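You operate a simulated robot arm through the tools that you are given. There is no shell and no other tool.

You run a simulated robot arm. Do the job below in one go: nothing can be reset, and whatever is moved stays where it is left.

Task
Shrink the orange sleeve to size in a single cycle.
Fine: switch on first and pick the well by the screen; hands clear of the wells; take it by its handle; sleeve back on its spot; switch off. Set down upright: what you pick out.

It is judged by the outcome, as a careful person would: the job done as asked, and still so three seconds after it is handed in. It fails if anything else is knocked over, pushed out of place, dropped, spilled or broken.

Robot
A 7-joint arm with a two-finger parallel gripper on a trunk, on a base that drives. Base frame: it is fixed to the floor where the robot stands at the start and does not move with it; the origin is under the middle of the robot, x ahead of it, y to its left, z up. Units: m, degrees, N and s.
With the tool pointing down near the work surface it reaches from about 0.26 to 0.7 m from the robot's upright axis, wherever it stands. Its first joint turns from -166.0 to 166.0 degrees. Places, roughly: brown sleeve, green sleeve, orange sleeve, pink sl [2.5, -2, 1]; cream button [2.5, -2.5, 0.9]; red switch [2.6, -2.6, 0.9]; sleeve screen [2.6, -2, 1.3]. Payload 1.57 kg.
Tool frame: the origin (TCP) lies between the finger pads and is the grasp point; the fingertips stand 0.03 m ahead of it; z points along the fingers, y is the line along which they close. The gripper opens to 0.08 m. The fingers are 0.017 m wide and 0.012 m thick; the gripper's body (0.04 by 0.082 m) begins 0.08 m behind the TCP.
Orientation is that of the tool frame in the base frame, as a unit quaternion [w, x, y, z]. With the fingers straight down and closing along the base's y, the tool's x points along the base's -x, its y along +y and its z along -z.

Tools
- The arm moves only by the tool move_arm. Its argument "motion" is a list of rows, each a list of 3 entries, a list of its own where there are three numbers: the opening in per cent of the stroke, from 0 (shut) to 100 (fully open), then the shift along the tool's x, y, z in m, then the turn, a rotation vector about the tool's x, y, z in degrees. In form: [[jaw, [x, y, z], [wx, wy, wz]], ...]. A call has 1 to 20 rows; each row is the pose to reach, as a shift and turn from the pose commanded when the call began, along the tool's axes at that moment. A row lasts 0.2 s, in which the tool goes at most 0.05 m and 8.6 degrees; a call with a longer step from one row to the next is refused whole, and so is a gripper value outside its range. A pose out of reach is approached as far as the arm can. The call stops where the force on the tool passes 40 N (or 10 N more than at its start, if that is more) or the arm is blocked; 0.2 s more then pass. The fingers move at their own pace (about 0.072 m/s each) and stop on an object; they squeeze with about 29 N. The grip force told is the motor's: it shows also when the fingers shut on nothing. Time passes only in rows, and 0.2 s behind the last, so rows that repeat a pose let the fingers close. It gives the time, the measured TCP pose, the force on the tool (base axes), the opening and the grip force at its end, in the units of the frame above (readings bear some noise), with the torque about the TCP (base axes, N m) and any sound that the robot's microphone picked up, and new pictures: "pictures" is both (left out), scene, wrist or none.
- Cameras (640 x 400 px; columns grow to the right, rows downward): "scene" is now at [0.0094, 0.1298, 1.4448]; the picture's right is [-0.04, -1.00, 0.00], its down [-0.58, 0.02, -0.81] and it looks along [0.81, -0.03, -0.58] (base axes); focal length 280 px, centre (320, 200). "wrist" rides on the gripper at [0.072, -0.007, -0.122] in the tool frame; the picture's right is [0.09, 1.00, 0.00], its down [-0.84, 0.08, -0.54] and it looks along [-0.54, 0.05, 0.84] (tool axes); focal length 238 px, centre (320, 200).
- move_column(by): slides the trunk up (or, below 0, down) by that many m; the arm and the scene camera ride with it, the base frame stays. It gives what a move gives, with no picture.
- roll_base(legs): drives the robot by 1 to 6 legs, each [ahead, left, turn to the left] in m, m and degrees, along the robot's own axes; the way and the turn of a leg run together, so that a leg with both is an arc; at most 1.5 m and 180 degrees a leg. The arm and the cameras ride along, it lands a little off, and it stops where it bumps. It gives what a move gives, and a new picture of the scene camera.
- head_to(pan, tilt): turns the head with the scene camera to pan (to the left, within 86 degrees either way) and tilt (down, from -29 to 69), counted from straight ahead of the robot. It gives what a move gives, and a new picture of the scene camera.
- locate(camera, pixels): there is no depth. For up to 12 entries [column, row, z] of the newest picture of that camera ("zoom" is the newest enlarged one), the place [x, y] in the base frame at which the ray of that pixel passes the height z, good to about 0.002 m, but the place of the scene camera against the robot may be out by one fixed shift of up to 0.012 m in any direction. It takes no simulated time.
- close_up(camera, box): a new picture of the part [left, top, right, bottom] of that camera's present view, enlarged. It takes no simulated time.
- finish_job(): hands the job in; it is judged then, once.

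Unless the task says otherwise, let go and move clear before handing in.

The tools are called after "Emit:" as name(argument=value, ...) on one line, values as JSON. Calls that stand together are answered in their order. move_arm: Moves the arm, as the interface text tells. Its arguments: {"type":"object","properties":{"motion":{"type":"array","items":{"type":"array"}},"pictures":{"type":"string","enum":["both","scene","wrist","none"]}},"required":["motion"]} The other tools are called the same way: move_column (by) slides the trunk up or down; roll_base (legs) drives the base; head_to (pan, tilt) turns the head that bears the scene camera; locate (camera, pixels) gives the place at which the rays of pixels pass given heights; close_up (camera, box) takes an enlarged picture of a part of a camera's view; finish_job () hands the job in.

At the start:

```text
t: 0.0
eef_pos: [0.3939, -0.1049, 1.1416]
ee_rot: [0.0, 0.0, 1.0, 0.0]
force: [-0.1, 0.4, 0.2]
torque: [-0.02, 0.02, -0.02]
grip_width: 0.08
grasp_force: 0.0
trunk travel left (down, up): [-0.25, 0.23]
robot x, y, heading: [0.0007, 0.0008, 0.0]
head pan, tilt: [-2.0, 35.5]
```

scene: 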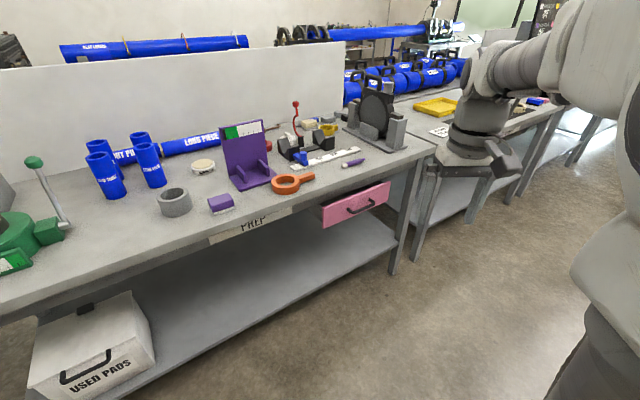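
wrist: 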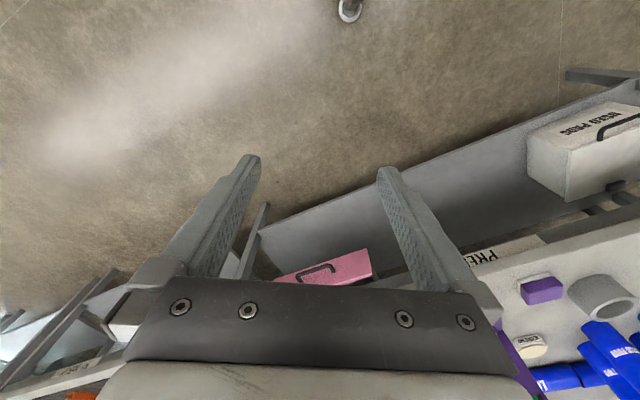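

The picture shows the prep bench ahead; the heating station at about [2.5, -2] is off to the right, behind the arm. I turn the head to the right to look at it.

Emit:
head_to(pan=-40, tilt=15)

```text
t: 1.0
eef_pos: [0.3938, -0.1035, 1.143]
ee_rot: [0.0, 0.001, 1.0, 0.0]
force: [0.4, -0.2, 0.1]
torque: [0.01, 0.02, 0.02]
grip_width: 0.0803
grasp_force: 0.0
trunk travel left (down, up): [-0.25, 0.23]
robot x, y, heading: [-0.0022, -0.0012, -0.1]
head pan, tilt: [-40.0, 15.0]
```

scene: 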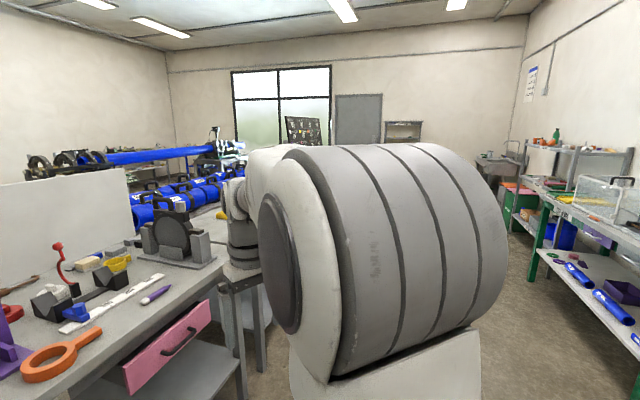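

The arm blocks the view toward the station; I pan further right to see the floor on that side.

Emit:
head_to(pan=-75, tilt=25)

Emit:
head_to(pan=-15, tilt=10)

```text
t: 2.0
eef_pos: [0.3937, -0.1038, 1.1431]
ee_rot: [0.0, 0.0, 1.0, 0.0]
force: [-0.2, -0.7, -0.4]
torque: [0.02, 0.0, 0.02]
grip_width: 0.0798
grasp_force: 0.1
trunk travel left (down, up): [-0.25, 0.23]
robot x, y, heading: [-0.0023, -0.0005, 0.3]
head pan, tilt: [-75.0, 25.0]
```

scene: 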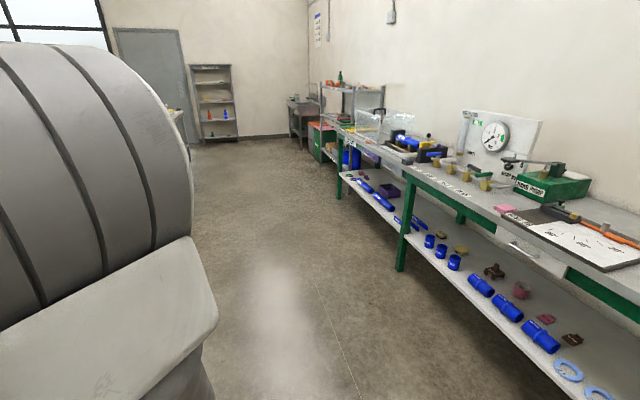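

```text
t: 3.4
eef_pos: [0.3933, -0.1036, 1.1434]
ee_rot: [0.0, -0.001, 1.0, 0.0]
force: [0.2, 0.5, 0.4]
torque: [0.02, 0.0, 0.0]
grip_width: 0.0801
grasp_force: 0.0
trunk travel left (down, up): [-0.25, 0.23]
robot x, y, heading: [0.0022, 0.0002, 0.1]
head pan, tilt: [-15.0, 10.0]
```

scene: 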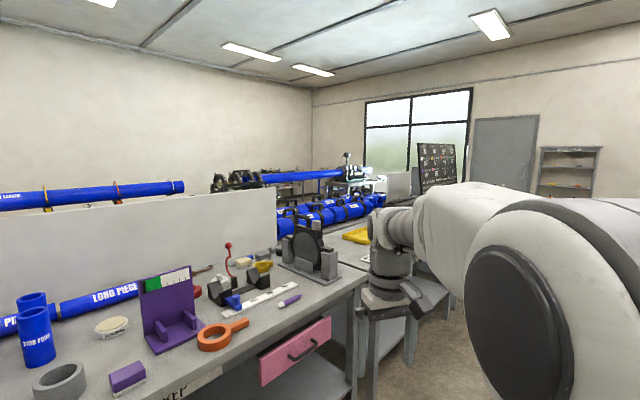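

The dark screen at (437,165) matches the bearing of the sleeve screen. I get the positions of the prep bench's edge to plan a path.

Emit:
locate(camera="scene", pixels=[[367, 278, 0.9], [365, 276, 0.85], [240, 352, 0.9], [260, 395, 0.8], [375, 400, 0.0], [437, 200, 1.2]])

Emit:
roll_base(legs=[[0, 0, -45]])

```text
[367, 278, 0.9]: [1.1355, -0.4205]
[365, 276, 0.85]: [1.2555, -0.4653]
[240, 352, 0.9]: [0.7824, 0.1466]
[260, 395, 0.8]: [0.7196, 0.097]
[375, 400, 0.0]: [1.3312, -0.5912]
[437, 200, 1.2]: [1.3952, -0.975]
```

```text
t: 6.5
eef_pos: [0.203, -0.3528, 1.1433]
ee_rot: [0.0, 0.385, 0.923, 0.0]
force: [-0.1, 1.1, 0.1]
torque: [0.0, 0.0, -0.01]
grip_width: 0.0799
grasp_force: 0.0
trunk travel left (down, up): [-0.25, 0.23]
robot x, y, heading: [-0.0017, 0.0027, -45.5]
head pan, tilt: [-15.0, 10.0]
```

scene: 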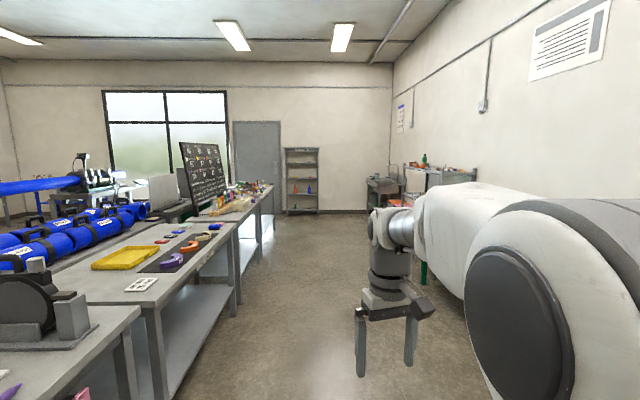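

The benches run in a row along about -58°, the station with the dark screen being the third one. I turn a bit more and drive parallel to the benches, then look left.

Emit:
roll_base(legs=[[0, 0, -12.5], [1.0, 0, 0]])

Emit:
head_to(pan=40, tilt=20)

```text
t: 14.2
eef_pos: [0.6491, -1.2238, 1.1431]
ee_rot: [-0.001, 0.482, 0.876, 0.0]
force: [1.0, -0.5, -0.7]
torque: [0.0, 0.02, 0.02]
grip_width: 0.0799
grasp_force: 0.1
trunk travel left (down, up): [-0.25, 0.23]
robot x, y, heading: [0.5271, -0.8351, -57.6]
head pan, tilt: [-15.0, 10.0]
```

scene: 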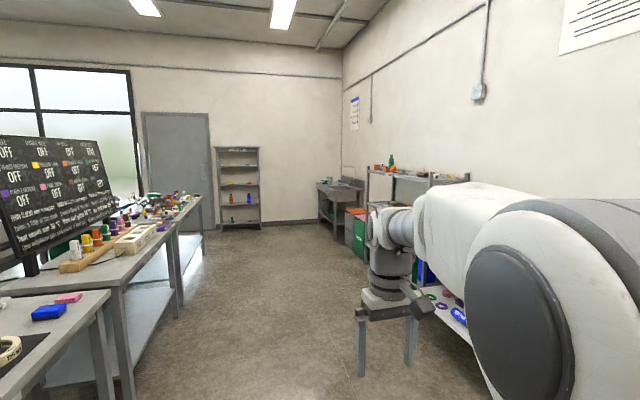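

```text
t: 15.5
eef_pos: [0.6493, -1.2225, 1.1441]
ee_rot: [0.0, 0.481, 0.876, -0.001]
force: [0.2, -0.9, 0.4]
torque: [0.0, 0.04, -0.04]
grip_width: 0.08
grasp_force: 0.1
trunk travel left (down, up): [-0.25, 0.23]
robot x, y, heading: [0.5277, -0.8348, -57.4]
head pan, tilt: [40.0, 20.0]
```

scene: 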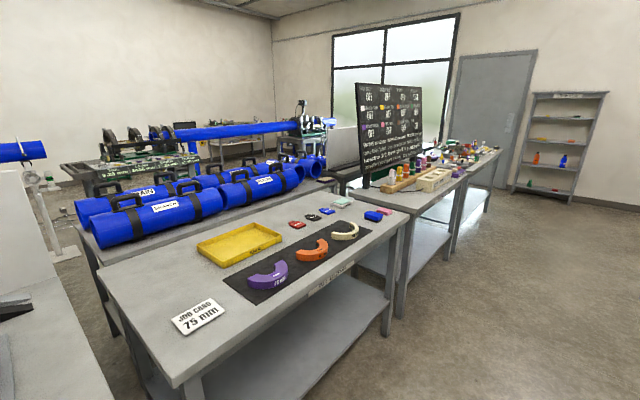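

The third bench carries the screen, rows of coloured items, and a white block. I drive on until alongside, then look left at it.

Emit:
roll_base(legs=[[1.1, 0, 0]])

Emit:
head_to(pan=78, tilt=25)

```text
t: 23.0
eef_pos: [1.2243, -2.1618, 1.1431]
ee_rot: [0.0, 0.491, 0.871, 0.0]
force: [-0.3, 0.7, 0.3]
torque: [-0.03, 0.0, 0.02]
grip_width: 0.0799
grasp_force: 0.1
trunk travel left (down, up): [-0.25, 0.23]
robot x, y, heading: [1.1128, -1.7721, -58.6]
head pan, tilt: [40.0, 20.0]
```

scene: 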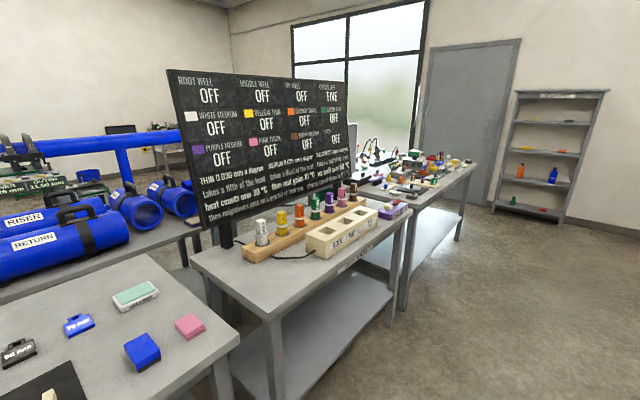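

```text
t: 24.0
eef_pos: [1.2239, -2.1614, 1.1437]
ee_rot: [0.001, 0.49, 0.872, 0.0]
force: [0.3, -0.3, 0.6]
torque: [-0.01, -0.01, 0.01]
grip_width: 0.0795
grasp_force: 0.1
trunk travel left (down, up): [-0.25, 0.23]
robot x, y, heading: [1.1092, -1.7725, -58.7]
head pan, tilt: [78.0, 25.0]
```

scene: 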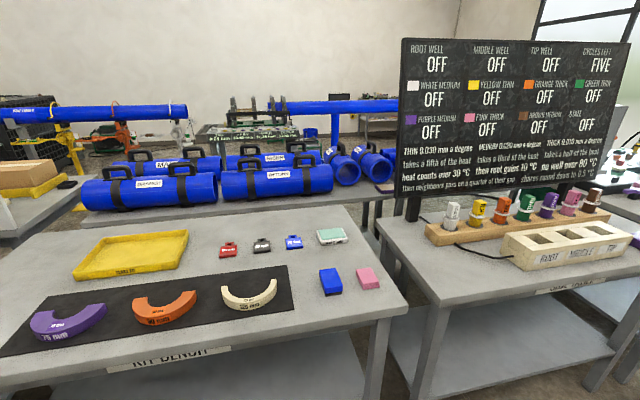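

The station has a block with three wells (ROOT, MIDDLE, TIP) and a rack of sleeves. I zoom on the screen text, then drive closer.

Emit:
close_up(camera="scene", box=[390, 35, 640, 200])

Emit:
roll_base(legs=[[0.45, 0, 0]])

Emit:
head_to(pan=85, tilt=20)

Emit:
close_up(camera="scene", box=[160, 0, 480, 200])

```text
2.42 times, centred on (515, 118) of scene
```

zoom: 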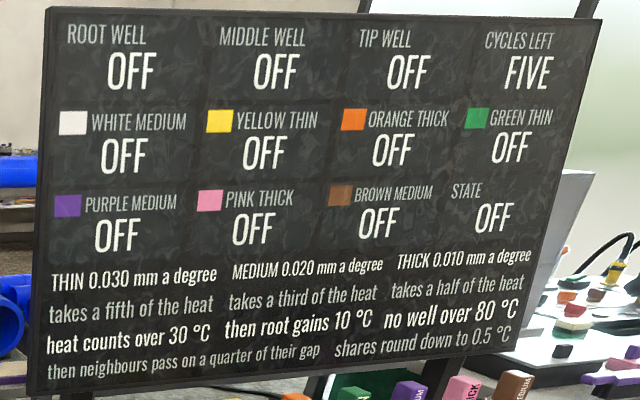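

```text
t: 27.5
eef_pos: [1.4637, -2.5497, 1.1433]
ee_rot: [0.0, 0.487, 0.873, -0.001]
force: [0.4, 0.1, 0.1]
torque: [0.01, -0.03, -0.01]
grip_width: 0.08
grasp_force: 0.1
trunk travel left (down, up): [-0.25, 0.23]
robot x, y, heading: [1.3445, -2.1592, -58.2]
head pan, tilt: [78.0, 25.0]
```

scene: 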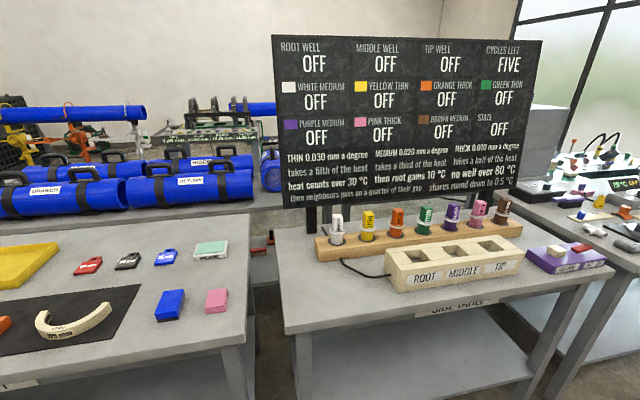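

```text
t: 28.2
eef_pos: [1.4633, -2.5502, 1.1427]
ee_rot: [0.0, 0.487, 0.873, 0.0]
force: [-0.2, 1.3, -0.1]
torque: [-0.02, 0.0, -0.01]
grip_width: 0.0799
grasp_force: 0.0
trunk travel left (down, up): [-0.25, 0.23]
robot x, y, heading: [1.3476, -2.1611, -58.1]
head pan, tilt: [85.0, 20.0]
```

scene: 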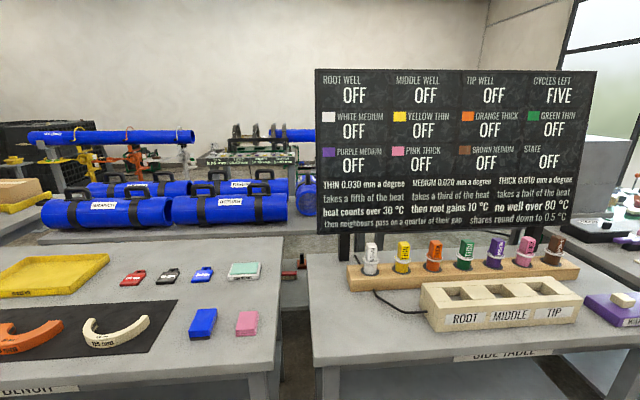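

```text
2.00 times, centred on (320, 100) of scene
```

zoom: 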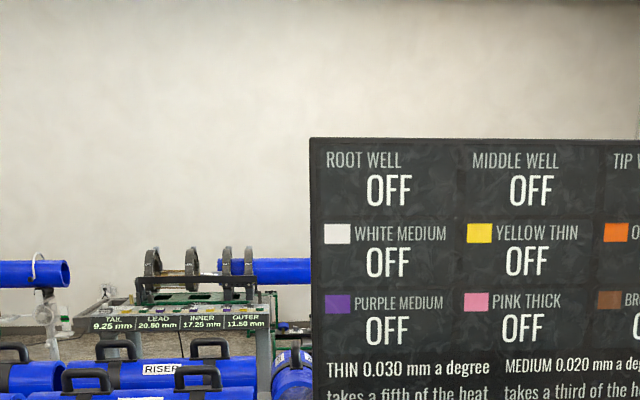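

The screen rules: thick sleeves shrink 0.010 mm per degree and take half the heat over 30 °C; everything is OFF now. The purple box at (620,305) carries the cream button and red switch. I zoom on the distance sign, then turn to face the bench.

Emit:
close_up(camera="scene", box=[195, 130, 315, 200])

Emit:
close_up(camera="scene", box=[340, 230, 640, 360])

Emit:
locate(camera="scene", pixels=[[312, 367, 0.87], [520, 350, 0.87], [430, 330, 0.87], [578, 318, 0.87]])

```text
5.33 times, centred on (255, 165) of scene
```

zoom: 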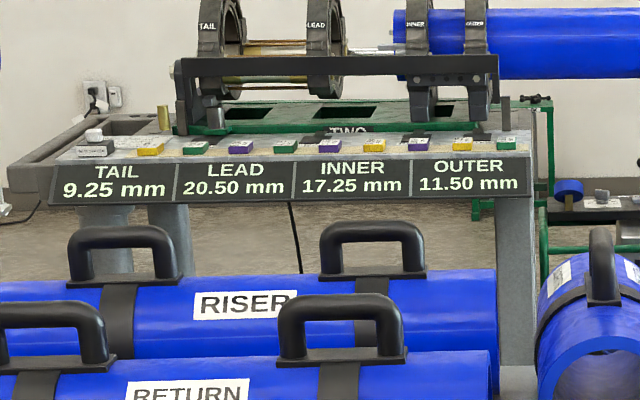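

```text
2.13 times, centred on (490, 295) of scene
```

zoom: 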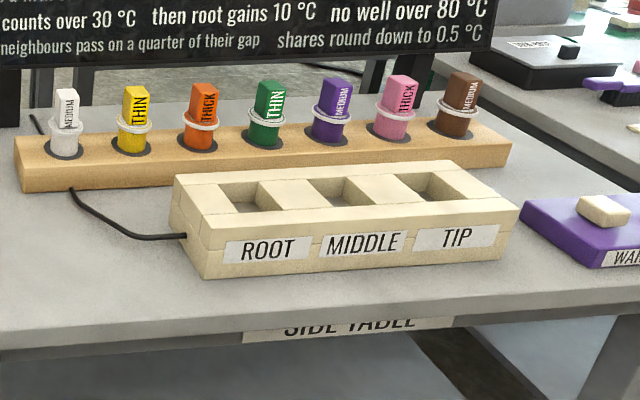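

```text
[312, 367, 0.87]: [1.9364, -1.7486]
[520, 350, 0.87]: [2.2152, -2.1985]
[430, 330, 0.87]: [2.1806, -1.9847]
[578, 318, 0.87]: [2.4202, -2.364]
```

The sleeves stand in a rack of holes with labelled block handles; the orange THICK one is third from left. I turn to face the bench and slide right to be in front of the station.

Emit:
roll_base(legs=[[0, 0, 90], [0, -0.5, 0]])

Emit:
head_to(pan=0, tilt=35)

```text
t: 37.6
eef_pos: [1.9958, -2.4624, 1.1423]
ee_rot: [0.001, -0.274, 0.962, 0.0]
force: [0.1, 0.3, -0.8]
torque: [0.03, -0.01, 0.01]
grip_width: 0.0799
grasp_force: 0.1
trunk travel left (down, up): [-0.25, 0.23]
robot x, y, heading: [1.6062, -2.5834, 32.0]
head pan, tilt: [85.0, 20.0]
```

scene: 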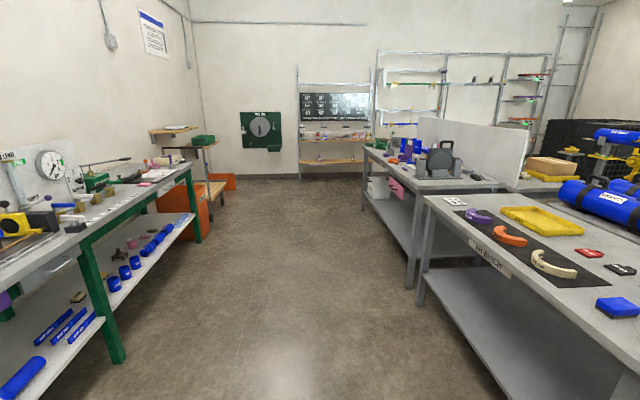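

```text
t: 39.2
eef_pos: [1.9958, -2.4626, 1.1433]
ee_rot: [-0.001, -0.275, 0.961, 0.0]
force: [0.0, -0.1, -0.7]
torque: [-0.02, 0.02, -0.01]
grip_width: 0.08
grasp_force: 0.0
trunk travel left (down, up): [-0.25, 0.23]
robot x, y, heading: [1.6103, -2.5817, 32.0]
head pan, tilt: [0.0, 35.0]
```

scene: 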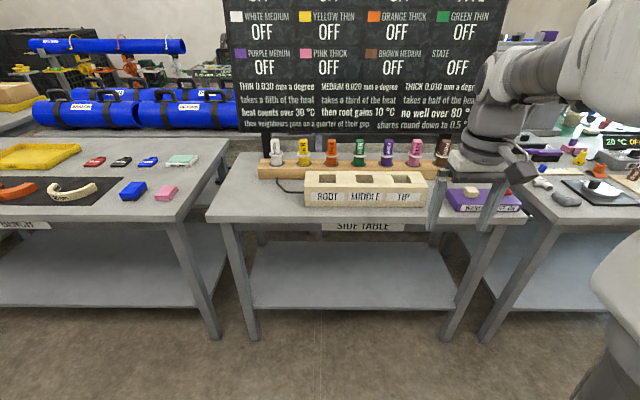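

I now face the side table: rack, wells and the purple control box at (483,200). I zoom on the station.

Emit:
close_up(camera="scene", box=[240, 125, 400, 225])

Emit:
close_up(camera="scene", box=[400, 125, 560, 225])

Emit:
locate(camera="scene", pixels=[[332, 163, 0.9], [332, 140, 1.0], [471, 192, 0.9], [505, 189, 0.9], [483, 205, 0.9], [390, 231, 0.87], [207, 221, 0.87], [517, 224, 0.87]])

```text
4.00 times, centred on (320, 175) of scene
```

zoom: 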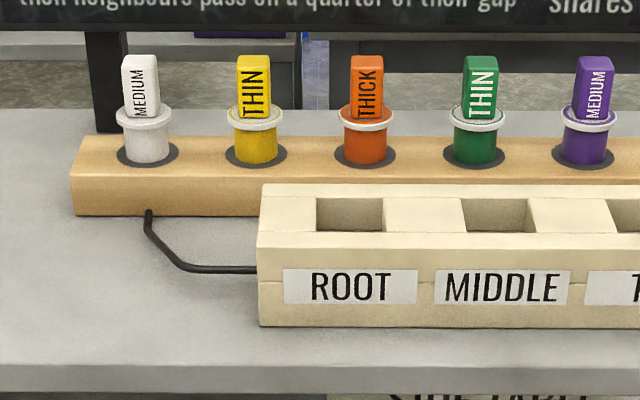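

```text
4.00 times, centred on (480, 175) of scene
```

zoom: 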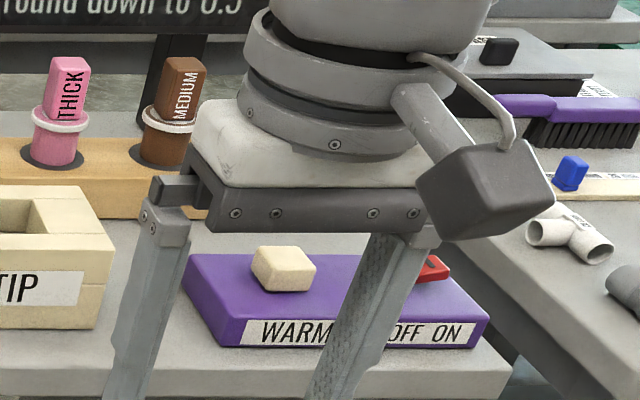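

```text
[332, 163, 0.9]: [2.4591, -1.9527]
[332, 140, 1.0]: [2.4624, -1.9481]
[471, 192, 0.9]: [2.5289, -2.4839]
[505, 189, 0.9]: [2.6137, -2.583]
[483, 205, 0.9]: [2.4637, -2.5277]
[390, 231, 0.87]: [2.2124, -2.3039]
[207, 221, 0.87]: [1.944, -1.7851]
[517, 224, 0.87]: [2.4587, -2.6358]
```

The box shows a cream WARM button and a red OFF/ON rocker. I look down to judge how close the base may go to the bench.

Emit:
head_to(pan=30, tilt=69)

```text
t: 40.1
eef_pos: [1.9959, -2.4628, 1.142]
ee_rot: [0.0, -0.274, 0.962, 0.0]
force: [-0.3, -0.5, -0.1]
torque: [-0.01, -0.01, 0.0]
grip_width: 0.0799
grasp_force: 0.0
trunk travel left (down, up): [-0.25, 0.23]
robot x, y, heading: [1.6067, -2.5843, 31.8]
head pan, tilt: [30.0, 68.8]
```

scene: 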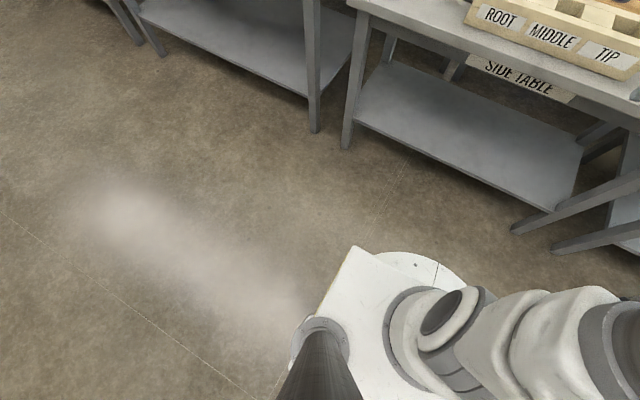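

The base's front edge shows near (410,255); I compare its place with the bench leg foot at (345,148).

Emit:
locate(camera="scene", pixels=[[410, 252, 0.4], [410, 252, 0.2], [410, 252, 0.7], [345, 148, 0.0], [352, 246, 0.4], [462, 285, 0.2]])

```text
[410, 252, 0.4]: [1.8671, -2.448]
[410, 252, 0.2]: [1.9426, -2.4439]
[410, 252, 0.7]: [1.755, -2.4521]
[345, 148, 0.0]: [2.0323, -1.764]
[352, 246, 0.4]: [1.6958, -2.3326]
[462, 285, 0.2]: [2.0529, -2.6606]
```

There is about 0.4 m of clearance between base front and bench legs. I move ahead 0.32 m and right 0.1 m, then look down again.

Emit:
roll_base(legs=[[0.32, -0.1, 0]])

```text
t: 42.9
eef_pos: [2.3266, -2.3704, 1.1427]
ee_rot: [0.0, -0.278, 0.961, 0.0]
force: [-0.1, 0.2, -0.1]
torque: [0.0, 0.05, -0.04]
grip_width: 0.08
grasp_force: 0.3
trunk travel left (down, up): [-0.25, 0.23]
robot x, y, heading: [1.9399, -2.493, 32.4]
head pan, tilt: [30.0, 68.8]
```

scene: 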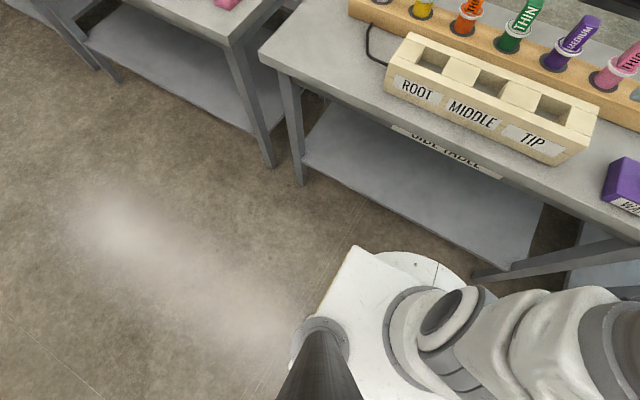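

Clearance still shows between the base (420,255) and the table edge (430,165). I go 0.07 m further and look at the station.

Emit:
roll_base(legs=[[0.07, 0, 0]])

Emit:
head_to(pan=-10, tilt=50)

```text
t: 44.0
eef_pos: [2.3844, -2.3315, 1.1426]
ee_rot: [0.0, -0.278, 0.961, 0.0]
force: [0.0, 0.4, 0.1]
torque: [0.02, 0.03, 0.0]
grip_width: 0.08
grasp_force: 0.0
trunk travel left (down, up): [-0.25, 0.23]
robot x, y, heading: [1.9972, -2.4522, 32.2]
head pan, tilt: [30.0, 68.8]
```

scene: 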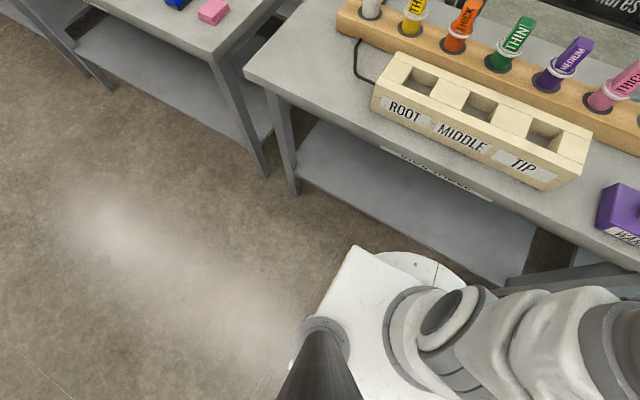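

```text
t: 45.1
eef_pos: [2.3844, -2.333, 1.1434]
ee_rot: [0.0, -0.278, 0.961, 0.0]
force: [0.2, -0.5, -0.1]
torque: [0.01, 0.01, -0.01]
grip_width: 0.08
grasp_force: 0.0
trunk travel left (down, up): [-0.25, 0.23]
robot x, y, heading: [1.9943, -2.4543, 32.2]
head pan, tilt: [-10.0, 50.0]
```

scene: 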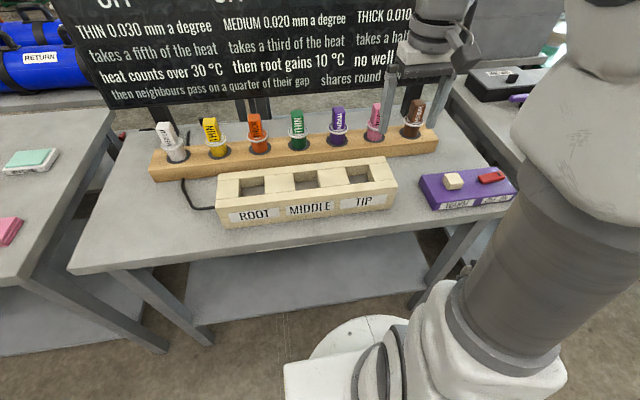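

Now the station is clearly visible: button at (453,181), rocker at (492,177), orange sleeve at (258,135). I zoom into the box and locate things.

Emit:
locate(camera="scene", pixels=[[453, 180, 0.9], [484, 179, 0.9], [499, 176, 0.9], [258, 120, 1.0], [258, 150, 0.9], [253, 186, 0.9], [309, 180, 0.9], [364, 174, 0.9], [430, 209, 0.85], [518, 195, 0.85]])

Emit:
close_up(camera="scene", box=[400, 150, 528, 230])

Emit:
close_up(camera="scene", box=[140, 100, 300, 200])

Emit:
close_up(camera="wrist", box=[0, 0, 640, 400])

```text
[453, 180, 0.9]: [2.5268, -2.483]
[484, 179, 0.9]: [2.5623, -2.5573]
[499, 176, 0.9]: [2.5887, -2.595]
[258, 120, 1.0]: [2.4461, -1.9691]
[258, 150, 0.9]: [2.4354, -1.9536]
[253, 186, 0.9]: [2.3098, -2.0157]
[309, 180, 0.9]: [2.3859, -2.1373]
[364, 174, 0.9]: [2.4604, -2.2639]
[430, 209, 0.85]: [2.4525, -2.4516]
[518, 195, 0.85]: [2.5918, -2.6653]
```

```text
5.00 times, centred on (464, 190) of scene
```

zoom: 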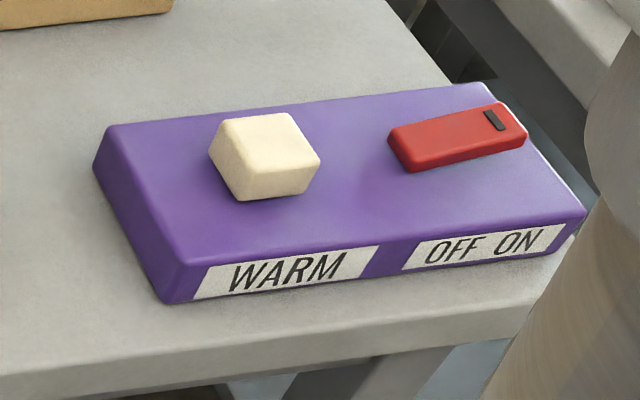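

```text
4.00 times, centred on (220, 150) of scene
```

zoom: 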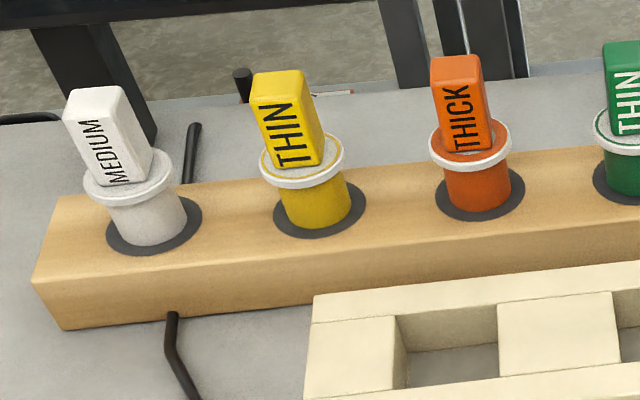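

```text
1.00 times, centred on (320, 200) of wrist (not enlarged: the box is as wide or as high as the picture)
```

zoom: 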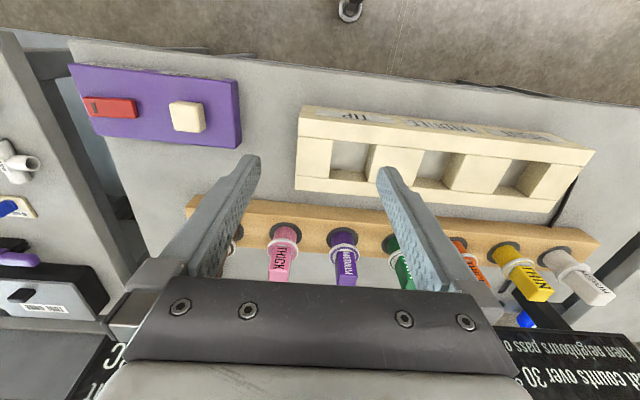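

The wrist view shows the box, wells and rack well. I locate the same points from it to cross-check heights and the scene camera's offset.

Emit:
locate(camera="wrist", pixels=[[187, 116, 0.9], [187, 116, 0.88], [187, 116, 0.92], [95, 107, 0.9], [95, 107, 0.88], [132, 106, 0.9], [350, 157, 0.9], [432, 167, 0.9], [515, 177, 0.9], [240, 146, 0.86], [71, 66, 0.88]])

Emit:
locate(camera="scene", pixels=[[453, 179, 0.88], [453, 179, 0.9], [453, 179, 0.92], [505, 174, 0.9], [505, 174, 0.88]])

```text
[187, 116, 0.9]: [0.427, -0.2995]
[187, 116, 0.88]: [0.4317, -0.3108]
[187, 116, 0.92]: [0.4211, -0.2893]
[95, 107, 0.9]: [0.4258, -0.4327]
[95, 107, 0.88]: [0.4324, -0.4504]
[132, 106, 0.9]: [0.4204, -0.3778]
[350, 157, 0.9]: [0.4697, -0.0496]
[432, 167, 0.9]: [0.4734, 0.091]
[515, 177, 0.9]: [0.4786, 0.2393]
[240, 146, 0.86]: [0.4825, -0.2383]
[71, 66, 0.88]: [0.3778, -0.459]
```

```text
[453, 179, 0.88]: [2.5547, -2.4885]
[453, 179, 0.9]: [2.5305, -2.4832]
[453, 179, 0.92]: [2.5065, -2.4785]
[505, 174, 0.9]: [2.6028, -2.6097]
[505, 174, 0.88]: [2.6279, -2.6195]
```

The wrist location used the old picture's pose, so I take a fresh wrist picture with a null move.

Emit:
move_arm(motion=[[0, [0, 0, 0], [0, 0, 0]], [0, [0, 0, 0], [0, 0, 0]], [0, [0, 0, 0], [0, 0, 0]]], pictures="wrist")

Emit:
locate(camera="wrist", pixels=[[187, 116, 0.9], [187, 116, 0.88], [187, 116, 0.92], [95, 107, 0.9], [95, 107, 0.88], [132, 106, 0.9], [350, 157, 0.9], [432, 167, 0.9], [515, 177, 0.9], [240, 146, 0.86], [71, 66, 0.88]])

```text
t: 45.9
eef_pos: [2.3843, -2.3321, 1.1429]
ee_rot: [0.001, -0.279, 0.96, 0.0]
force: [-0.8, 0.9, 0.4]
torque: [-0.01, -0.02, 0.0]
grip_width: 0.0
grasp_force: 18.5
trunk travel left (down, up): [-0.25, 0.23]
robot x, y, heading: [1.9993, -2.4563, 32.4]
head pan, tilt: [-10.0, 50.0]
```

wrist: 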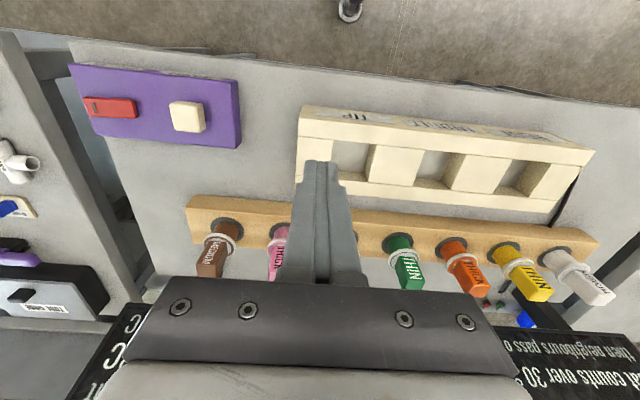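

```text
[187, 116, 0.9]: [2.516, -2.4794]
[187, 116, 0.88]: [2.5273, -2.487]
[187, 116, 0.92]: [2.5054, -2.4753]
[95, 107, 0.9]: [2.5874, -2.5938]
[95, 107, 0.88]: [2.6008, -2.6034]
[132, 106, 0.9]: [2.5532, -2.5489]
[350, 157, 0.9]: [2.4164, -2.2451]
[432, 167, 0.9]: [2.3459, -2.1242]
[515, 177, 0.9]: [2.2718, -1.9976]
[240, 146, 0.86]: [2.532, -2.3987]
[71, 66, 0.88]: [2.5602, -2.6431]
```

Readings agree that the button top is near z≈0.91 and the rocker's ON end near [2.583, -2.590]. I move the closed gripper above the ON end, keeping high.

Emit:
move_arm(motion=[[0, [-0.004, -0.04, 0], [0, 0, 0]], [0, [-0.008, -0.08, 0], [0, 0, 0]], [0, [-0.012, -0.12, 0], [0, 0, 0]], [0, [-0.016, -0.16, 0], [0, 0, 0]], [0, [-0.02, -0.2, 0], [0, 0, 0]], [0, [-0.024, -0.24, 0], [0, 0, 0]], [0, [-0.027, -0.28, 0], [0, 0, 0]], [0, [-0.03, -0.324, 0], [0, 0, 0]], [0, [-0.03, -0.324, 0.04], [0, 0, 0]], [0, [-0.03, -0.324, 0.08], [0, 0, 0]], [0, [-0.03, -0.324, 0.12], [0, 0, 0]], [0, [-0.03, -0.324, 0.12], [0, 0, 0]]])

```text
t: 48.5
eef_pos: [2.5841, -2.5878, 1.0217]
ee_rot: [-0.001, -0.277, 0.961, -0.001]
force: [0.0, 0.2, -0.5]
torque: [-0.01, -0.01, 0.01]
grip_width: 0.0
grasp_force: 21.5
trunk travel left (down, up): [-0.25, 0.23]
robot x, y, heading: [1.9946, -2.4555, 32.5]
head pan, tilt: [-10.0, 50.0]
```

scene: 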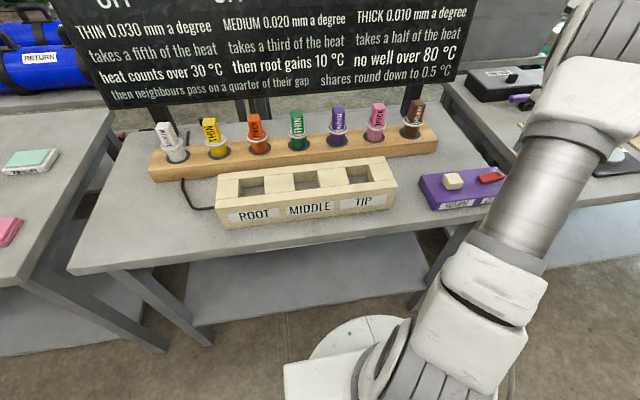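
wrist: 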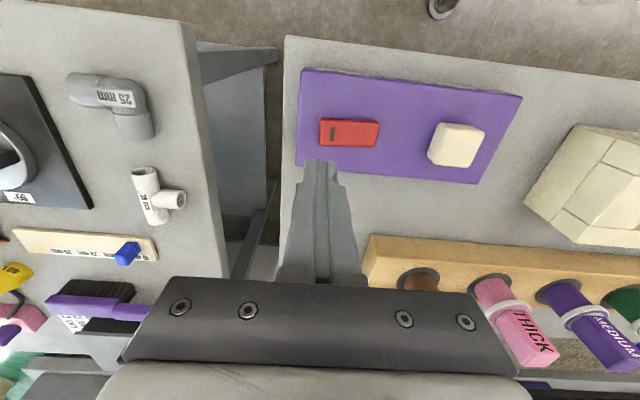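

The tips are above the box; the rocker spans (320..379, 131) with its mark at the ON end. I locate its ends at plausible heights.

Emit:
locate(camera="wrist", pixels=[[333, 132, 0.9], [333, 132, 0.89], [322, 131, 0.9], [379, 133, 0.9], [455, 144, 0.91], [300, 162, 0.87], [521, 97, 0.87]])

Emit:
close_up(camera="wrist", box=[280, 60, 440, 160])

```text
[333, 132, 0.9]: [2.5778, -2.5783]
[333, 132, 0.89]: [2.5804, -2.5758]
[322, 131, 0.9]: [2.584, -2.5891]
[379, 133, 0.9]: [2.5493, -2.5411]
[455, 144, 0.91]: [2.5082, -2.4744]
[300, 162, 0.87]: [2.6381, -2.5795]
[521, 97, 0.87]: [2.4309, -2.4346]
```

```text
4.00 times, centred on (360, 110) of wrist
```

zoom: 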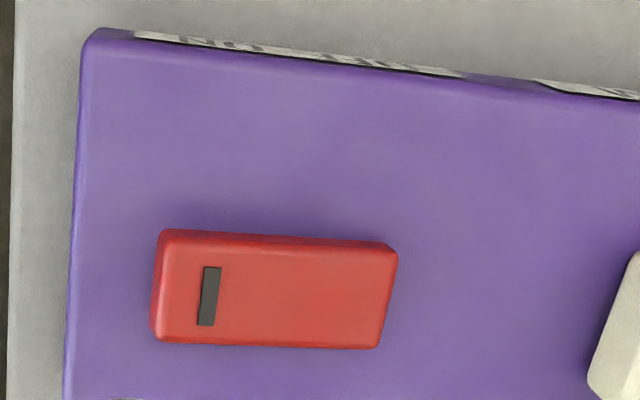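

The two wrist views agree on a rocker top near z≈0.915, its ON mark at about [2.575, -2.584]. I descend to just above it.

Emit:
move_arm(motion=[[0, [0.006, 0.004, 0.02], [0, 0, 0]], [0, [0.006, 0.004, 0.045], [0, 0, 0]], [0, [0.006, 0.004, 0.065], [0, 0, 0]], [0, [0.006, 0.004, 0.07], [0, 0, 0]], [0, [0.006, 0.004, 0.07], [0, 0, 0]]])

```text
t: 49.7
eef_pos: [2.5774, -2.5878, 0.9538]
ee_rot: [0.0, -0.278, 0.961, 0.0]
force: [-0.4, 1.4, -0.2]
torque: [-0.03, 0.02, -0.01]
grip_width: 0.0002
grasp_force: 21.2
trunk travel left (down, up): [-0.25, 0.23]
robot x, y, heading: [1.9976, -2.4544, 32.2]
head pan, tilt: [-10.0, 50.0]
```

scene: 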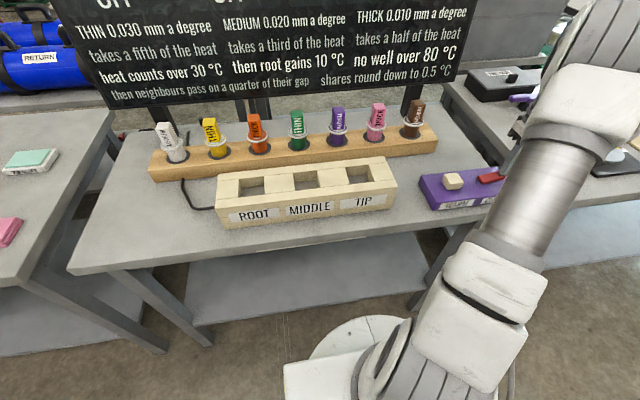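
wrist: 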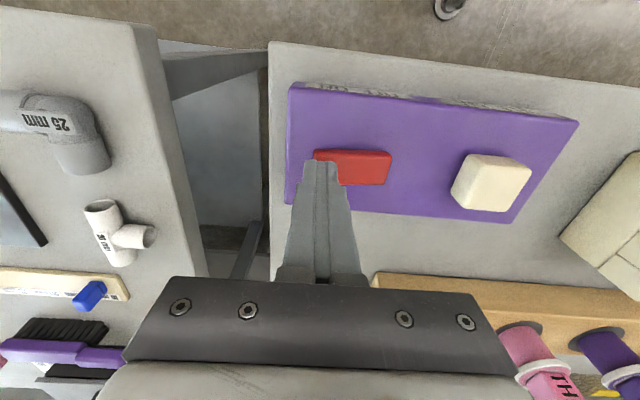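

The tip is just above the ON end, slightly overhanging at the right. I shift 4 mm left and press down in small steps.

Emit:
move_arm(motion=[[0, [0, 0.004, 0.003], [0, 0, 0]], [0, [0, 0.004, 0.006], [0, 0, 0]], [0, [0, 0.004, 0.009], [0, 0, 0]], [0, [0, 0.004, 0.012], [0, 0, 0]], [0, [0, 0.004, 0.012], [0, 0, 0]]])

```text
t: 50.9
eef_pos: [2.575, -2.5864, 0.9424]
ee_rot: [0.001, -0.278, 0.961, 0.0]
force: [-0.4, -0.5, 5.2]
torque: [0.05, 0.03, 0.02]
grip_width: 0.0
grasp_force: 21.3
trunk travel left (down, up): [-0.25, 0.23]
robot x, y, heading: [1.9964, -2.4535, 32.2]
head pan, tilt: [-10.0, 50.0]
```

scene: 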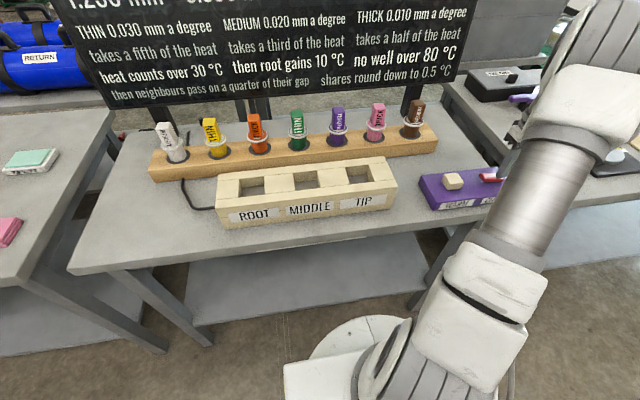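
wrist: 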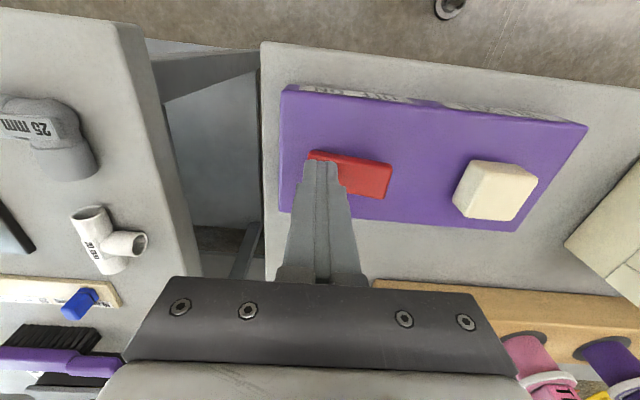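

The screen now shows values, so it is switched on (5 N). I rise clear and tilt the head up to read the screen.

Emit:
move_arm(motion=[[0, [0, 0, -0.02], [0, 0, 0]], [0, [0, 0, -0.06], [0, 0, 0]], [0, [0, 0, -0.1], [0, 0, 0]], [0, [0, 0, -0.14], [0, 0, 0]], [0, [0, 0, -0.14], [0, 0, 0]]], pictures="wrist")

Emit:
head_to(pan=0, tilt=20)

Emit:
close_up(camera="scene", box=[20, 0, 420, 250])

```text
t: 52.1
eef_pos: [2.5725, -2.5844, 1.0815]
ee_rot: [0.0, -0.278, 0.96, -0.001]
force: [0.0, -0.4, 0.6]
torque: [0.02, -0.03, -0.01]
grip_width: 0.0001
grasp_force: 21.3
trunk travel left (down, up): [-0.25, 0.23]
robot x, y, heading: [1.9922, -2.4591, 32.5]
head pan, tilt: [-10.0, 50.0]
```

wrist: 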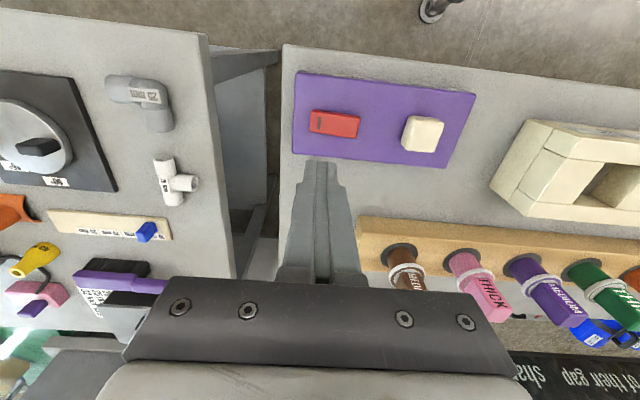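

```text
t: 53.0
eef_pos: [2.5722, -2.586, 1.0807]
ee_rot: [0.0, -0.279, 0.96, 0.0]
force: [0.0, 1.4, -0.8]
torque: [0.04, 0.01, 0.01]
grip_width: 0.0
grasp_force: 20.7
trunk travel left (down, up): [-0.25, 0.23]
robot x, y, heading: [1.9954, -2.4575, 32.2]
head pan, tilt: [0.0, 20.0]
```

scene: 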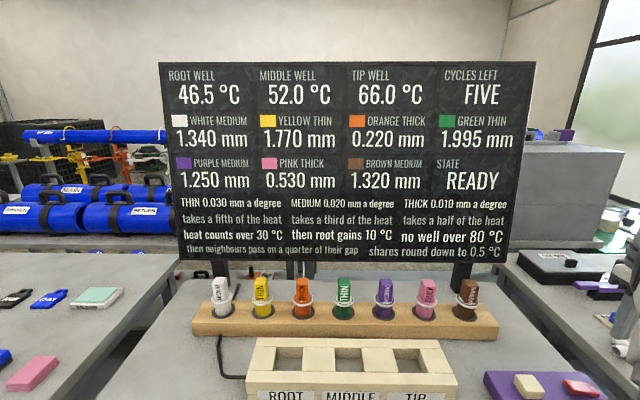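

```text
1.60 times, centred on (220, 125) of scene
```

zoom: 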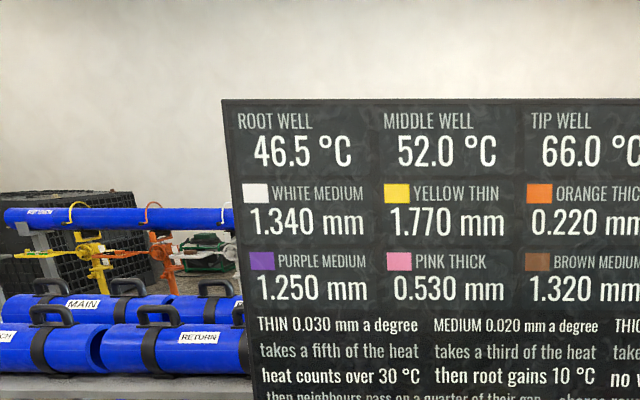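

Screen: root 46.5, middle 52.0, tip 66.0 °C; orange THICK needs 0.220 mm = 22 degrees × 0.010, i.e. a well at 30+22 = 52.0 °C: the MIDDLE well. I rise and carry the open gripper to just short of the orange sleeve.

Emit:
move_arm(motion=[[0, [0, 0, -0.04], [0, 0, 0]], [20, [0, 0, -0.08], [0, 0, 0]], [40, [0, 0.04, -0.1], [0, 0, 0]], [60, [0, 0.08, -0.1], [0, 0, 0]], [80, [0, 0.12, -0.1], [0, 0, 0]], [100, [0, 0.165, -0.1], [0, 0, 0]], [100, [0, 0.21, -0.1], [0, 0, 0]], [100, [0, 0.255, -0.1], [0, 0, 0]], [100, [0, 0.3, -0.1], [0, 0, 0]], [100, [-0.01, 0.345, -0.1], [0, 0, 0]], [100, [-0.03, 0.385, -0.1], [0, 0, 0]], [100, [-0.05, 0.425, -0.1], [0, 0, 0]], [100, [-0.07, 0.465, -0.1], [0, 0, 0]], [100, [-0.09, 0.505, -0.1], [0, 0, 0]], [100, [-0.11, 0.545, -0.1], [0, 0, 0]], [100, [-0.13, 0.585, -0.1], [0, 0, 0]], [100, [-0.13, 0.585, -0.1], [0, 0, 0]]])

Emit:
close_up(camera="scene", box=[150, 60, 470, 260])

```text
t: 56.6
eef_pos: [2.3707, -2.0217, 1.1789]
ee_rot: [0.0, -0.278, 0.961, 0.0]
force: [0.1, -0.1, 0.0]
torque: [0.04, 0.02, -0.02]
grip_width: 0.08
grasp_force: 0.1
trunk travel left (down, up): [-0.25, 0.23]
robot x, y, heading: [1.9972, -2.4535, 32.5]
head pan, tilt: [0.0, 20.0]
```

scene: 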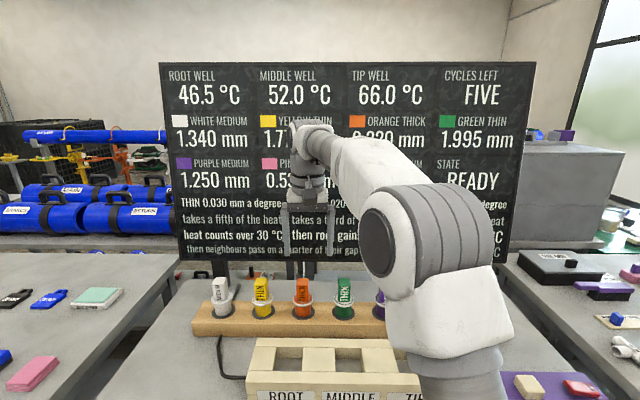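
wrist: 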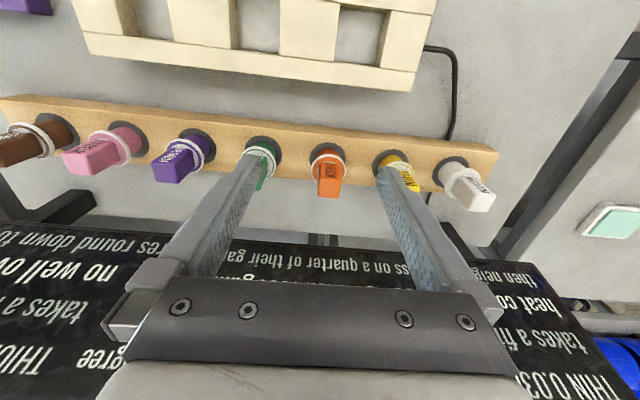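

```text
2.00 times, centred on (310, 160) of scene
```

zoom: 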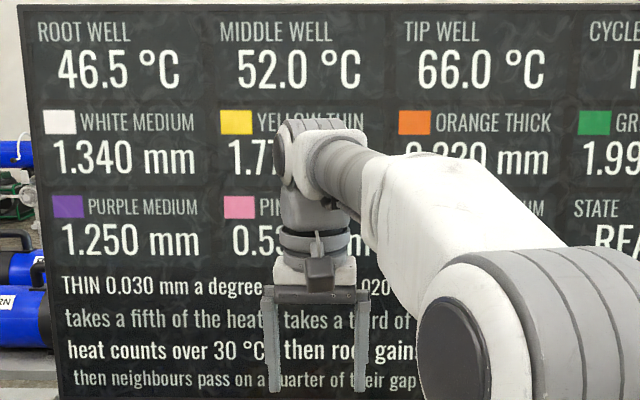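

The orange sleeve stands at (328,172) of the wrist view, its neighbours at (262,165) and (400,175). I zoom to see the handle and the screen's lower edge.

Emit:
close_up(camera="wrist", box=[240, 110, 420, 260])

Emit:
locate(camera="wrist", pixels=[[330, 190, 0.98], [330, 190, 1.0], [330, 190, 1.02], [327, 160, 0.92], [325, 155, 0.9], [320, 250, 1.0], [320, 250, 1.05], [263, 150, 0.9], [390, 162, 0.9], [352, 40, 0.9]])

Emit:
locate(camera="scene", pixels=[[302, 281, 0.98], [302, 281, 1.0], [302, 281, 1.02], [302, 318, 0.9], [302, 318, 0.92], [350, 250, 1.0], [350, 250, 1.05]])

```text
2.67 times, centred on (330, 185) of wrist
```

zoom: 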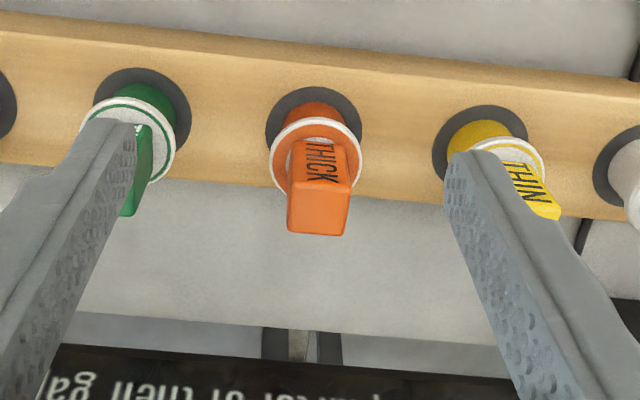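

```text
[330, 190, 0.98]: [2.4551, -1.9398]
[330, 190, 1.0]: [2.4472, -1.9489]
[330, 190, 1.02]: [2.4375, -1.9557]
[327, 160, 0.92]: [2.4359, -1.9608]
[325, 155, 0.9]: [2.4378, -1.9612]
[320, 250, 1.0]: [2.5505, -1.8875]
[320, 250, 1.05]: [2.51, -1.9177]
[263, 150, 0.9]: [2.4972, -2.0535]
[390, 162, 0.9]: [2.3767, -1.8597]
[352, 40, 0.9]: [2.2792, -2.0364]
```

```text
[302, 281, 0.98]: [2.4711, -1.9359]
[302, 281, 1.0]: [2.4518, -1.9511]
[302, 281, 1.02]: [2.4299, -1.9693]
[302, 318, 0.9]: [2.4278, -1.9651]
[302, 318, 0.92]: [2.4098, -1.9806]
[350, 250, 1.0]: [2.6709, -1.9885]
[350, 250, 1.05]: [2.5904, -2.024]
```

The sleeve axis is near [2.440, -1.957], handle top z≈1.005; the screen's lower edge is only ~7 cm behind it, so I tilt the hand back 15° and approach above the handle first.

Emit:
move_arm(motion=[[100, [-0.0, 0.0175, 0.0], [0, -7.5, 0]], [100, [-0.02, 0.0175, 0.03], [0, -15, 0]], [100, [-0.045, 0.0175, 0.06], [0, -15, 0]], [100, [-0.07, 0.0175, 0.085], [0, -15, 0]], [100, [-0.09, 0.0175, 0.107], [0, -15, 0]], [100, [-0.09, 0.0175, 0.107], [0, -15, 0]]])

Emit:
close_up(camera="wrist", box=[220, 100, 420, 240])

Emit:
close_up(camera="scene", box=[220, 200, 380, 340])

```text
t: 58.0
eef_pos: [2.4366, -1.9606, 1.073]
ee_rot: [0.125, -0.276, 0.952, 0.037]
force: [0.3, -0.3, 0.1]
torque: [-0.05, 0.0, -0.02]
grip_width: 0.0803
grasp_force: 0.0
trunk travel left (down, up): [-0.25, 0.23]
robot x, y, heading: [1.9973, -2.4562, 32.4]
head pan, tilt: [0.0, 20.0]
```

scene: 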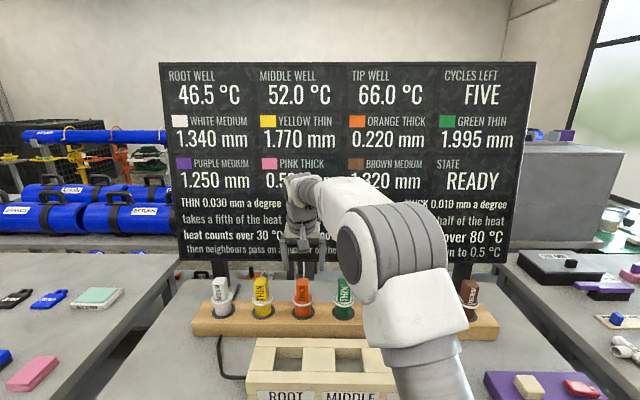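
wrist: 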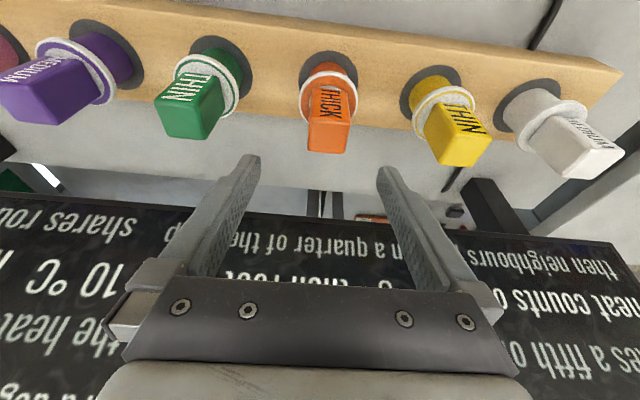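

```text
2.86 times, centred on (320, 170) of wrist
```

zoom: 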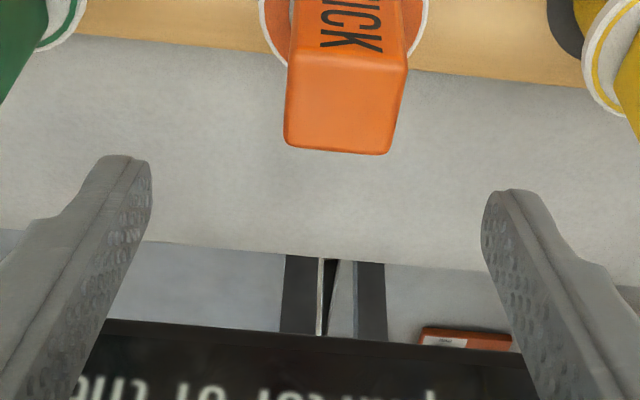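

```text
2.86 times, centred on (300, 270) of scene
```

zoom: 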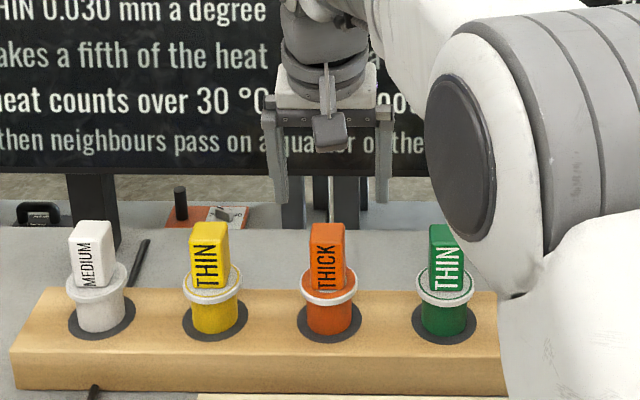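

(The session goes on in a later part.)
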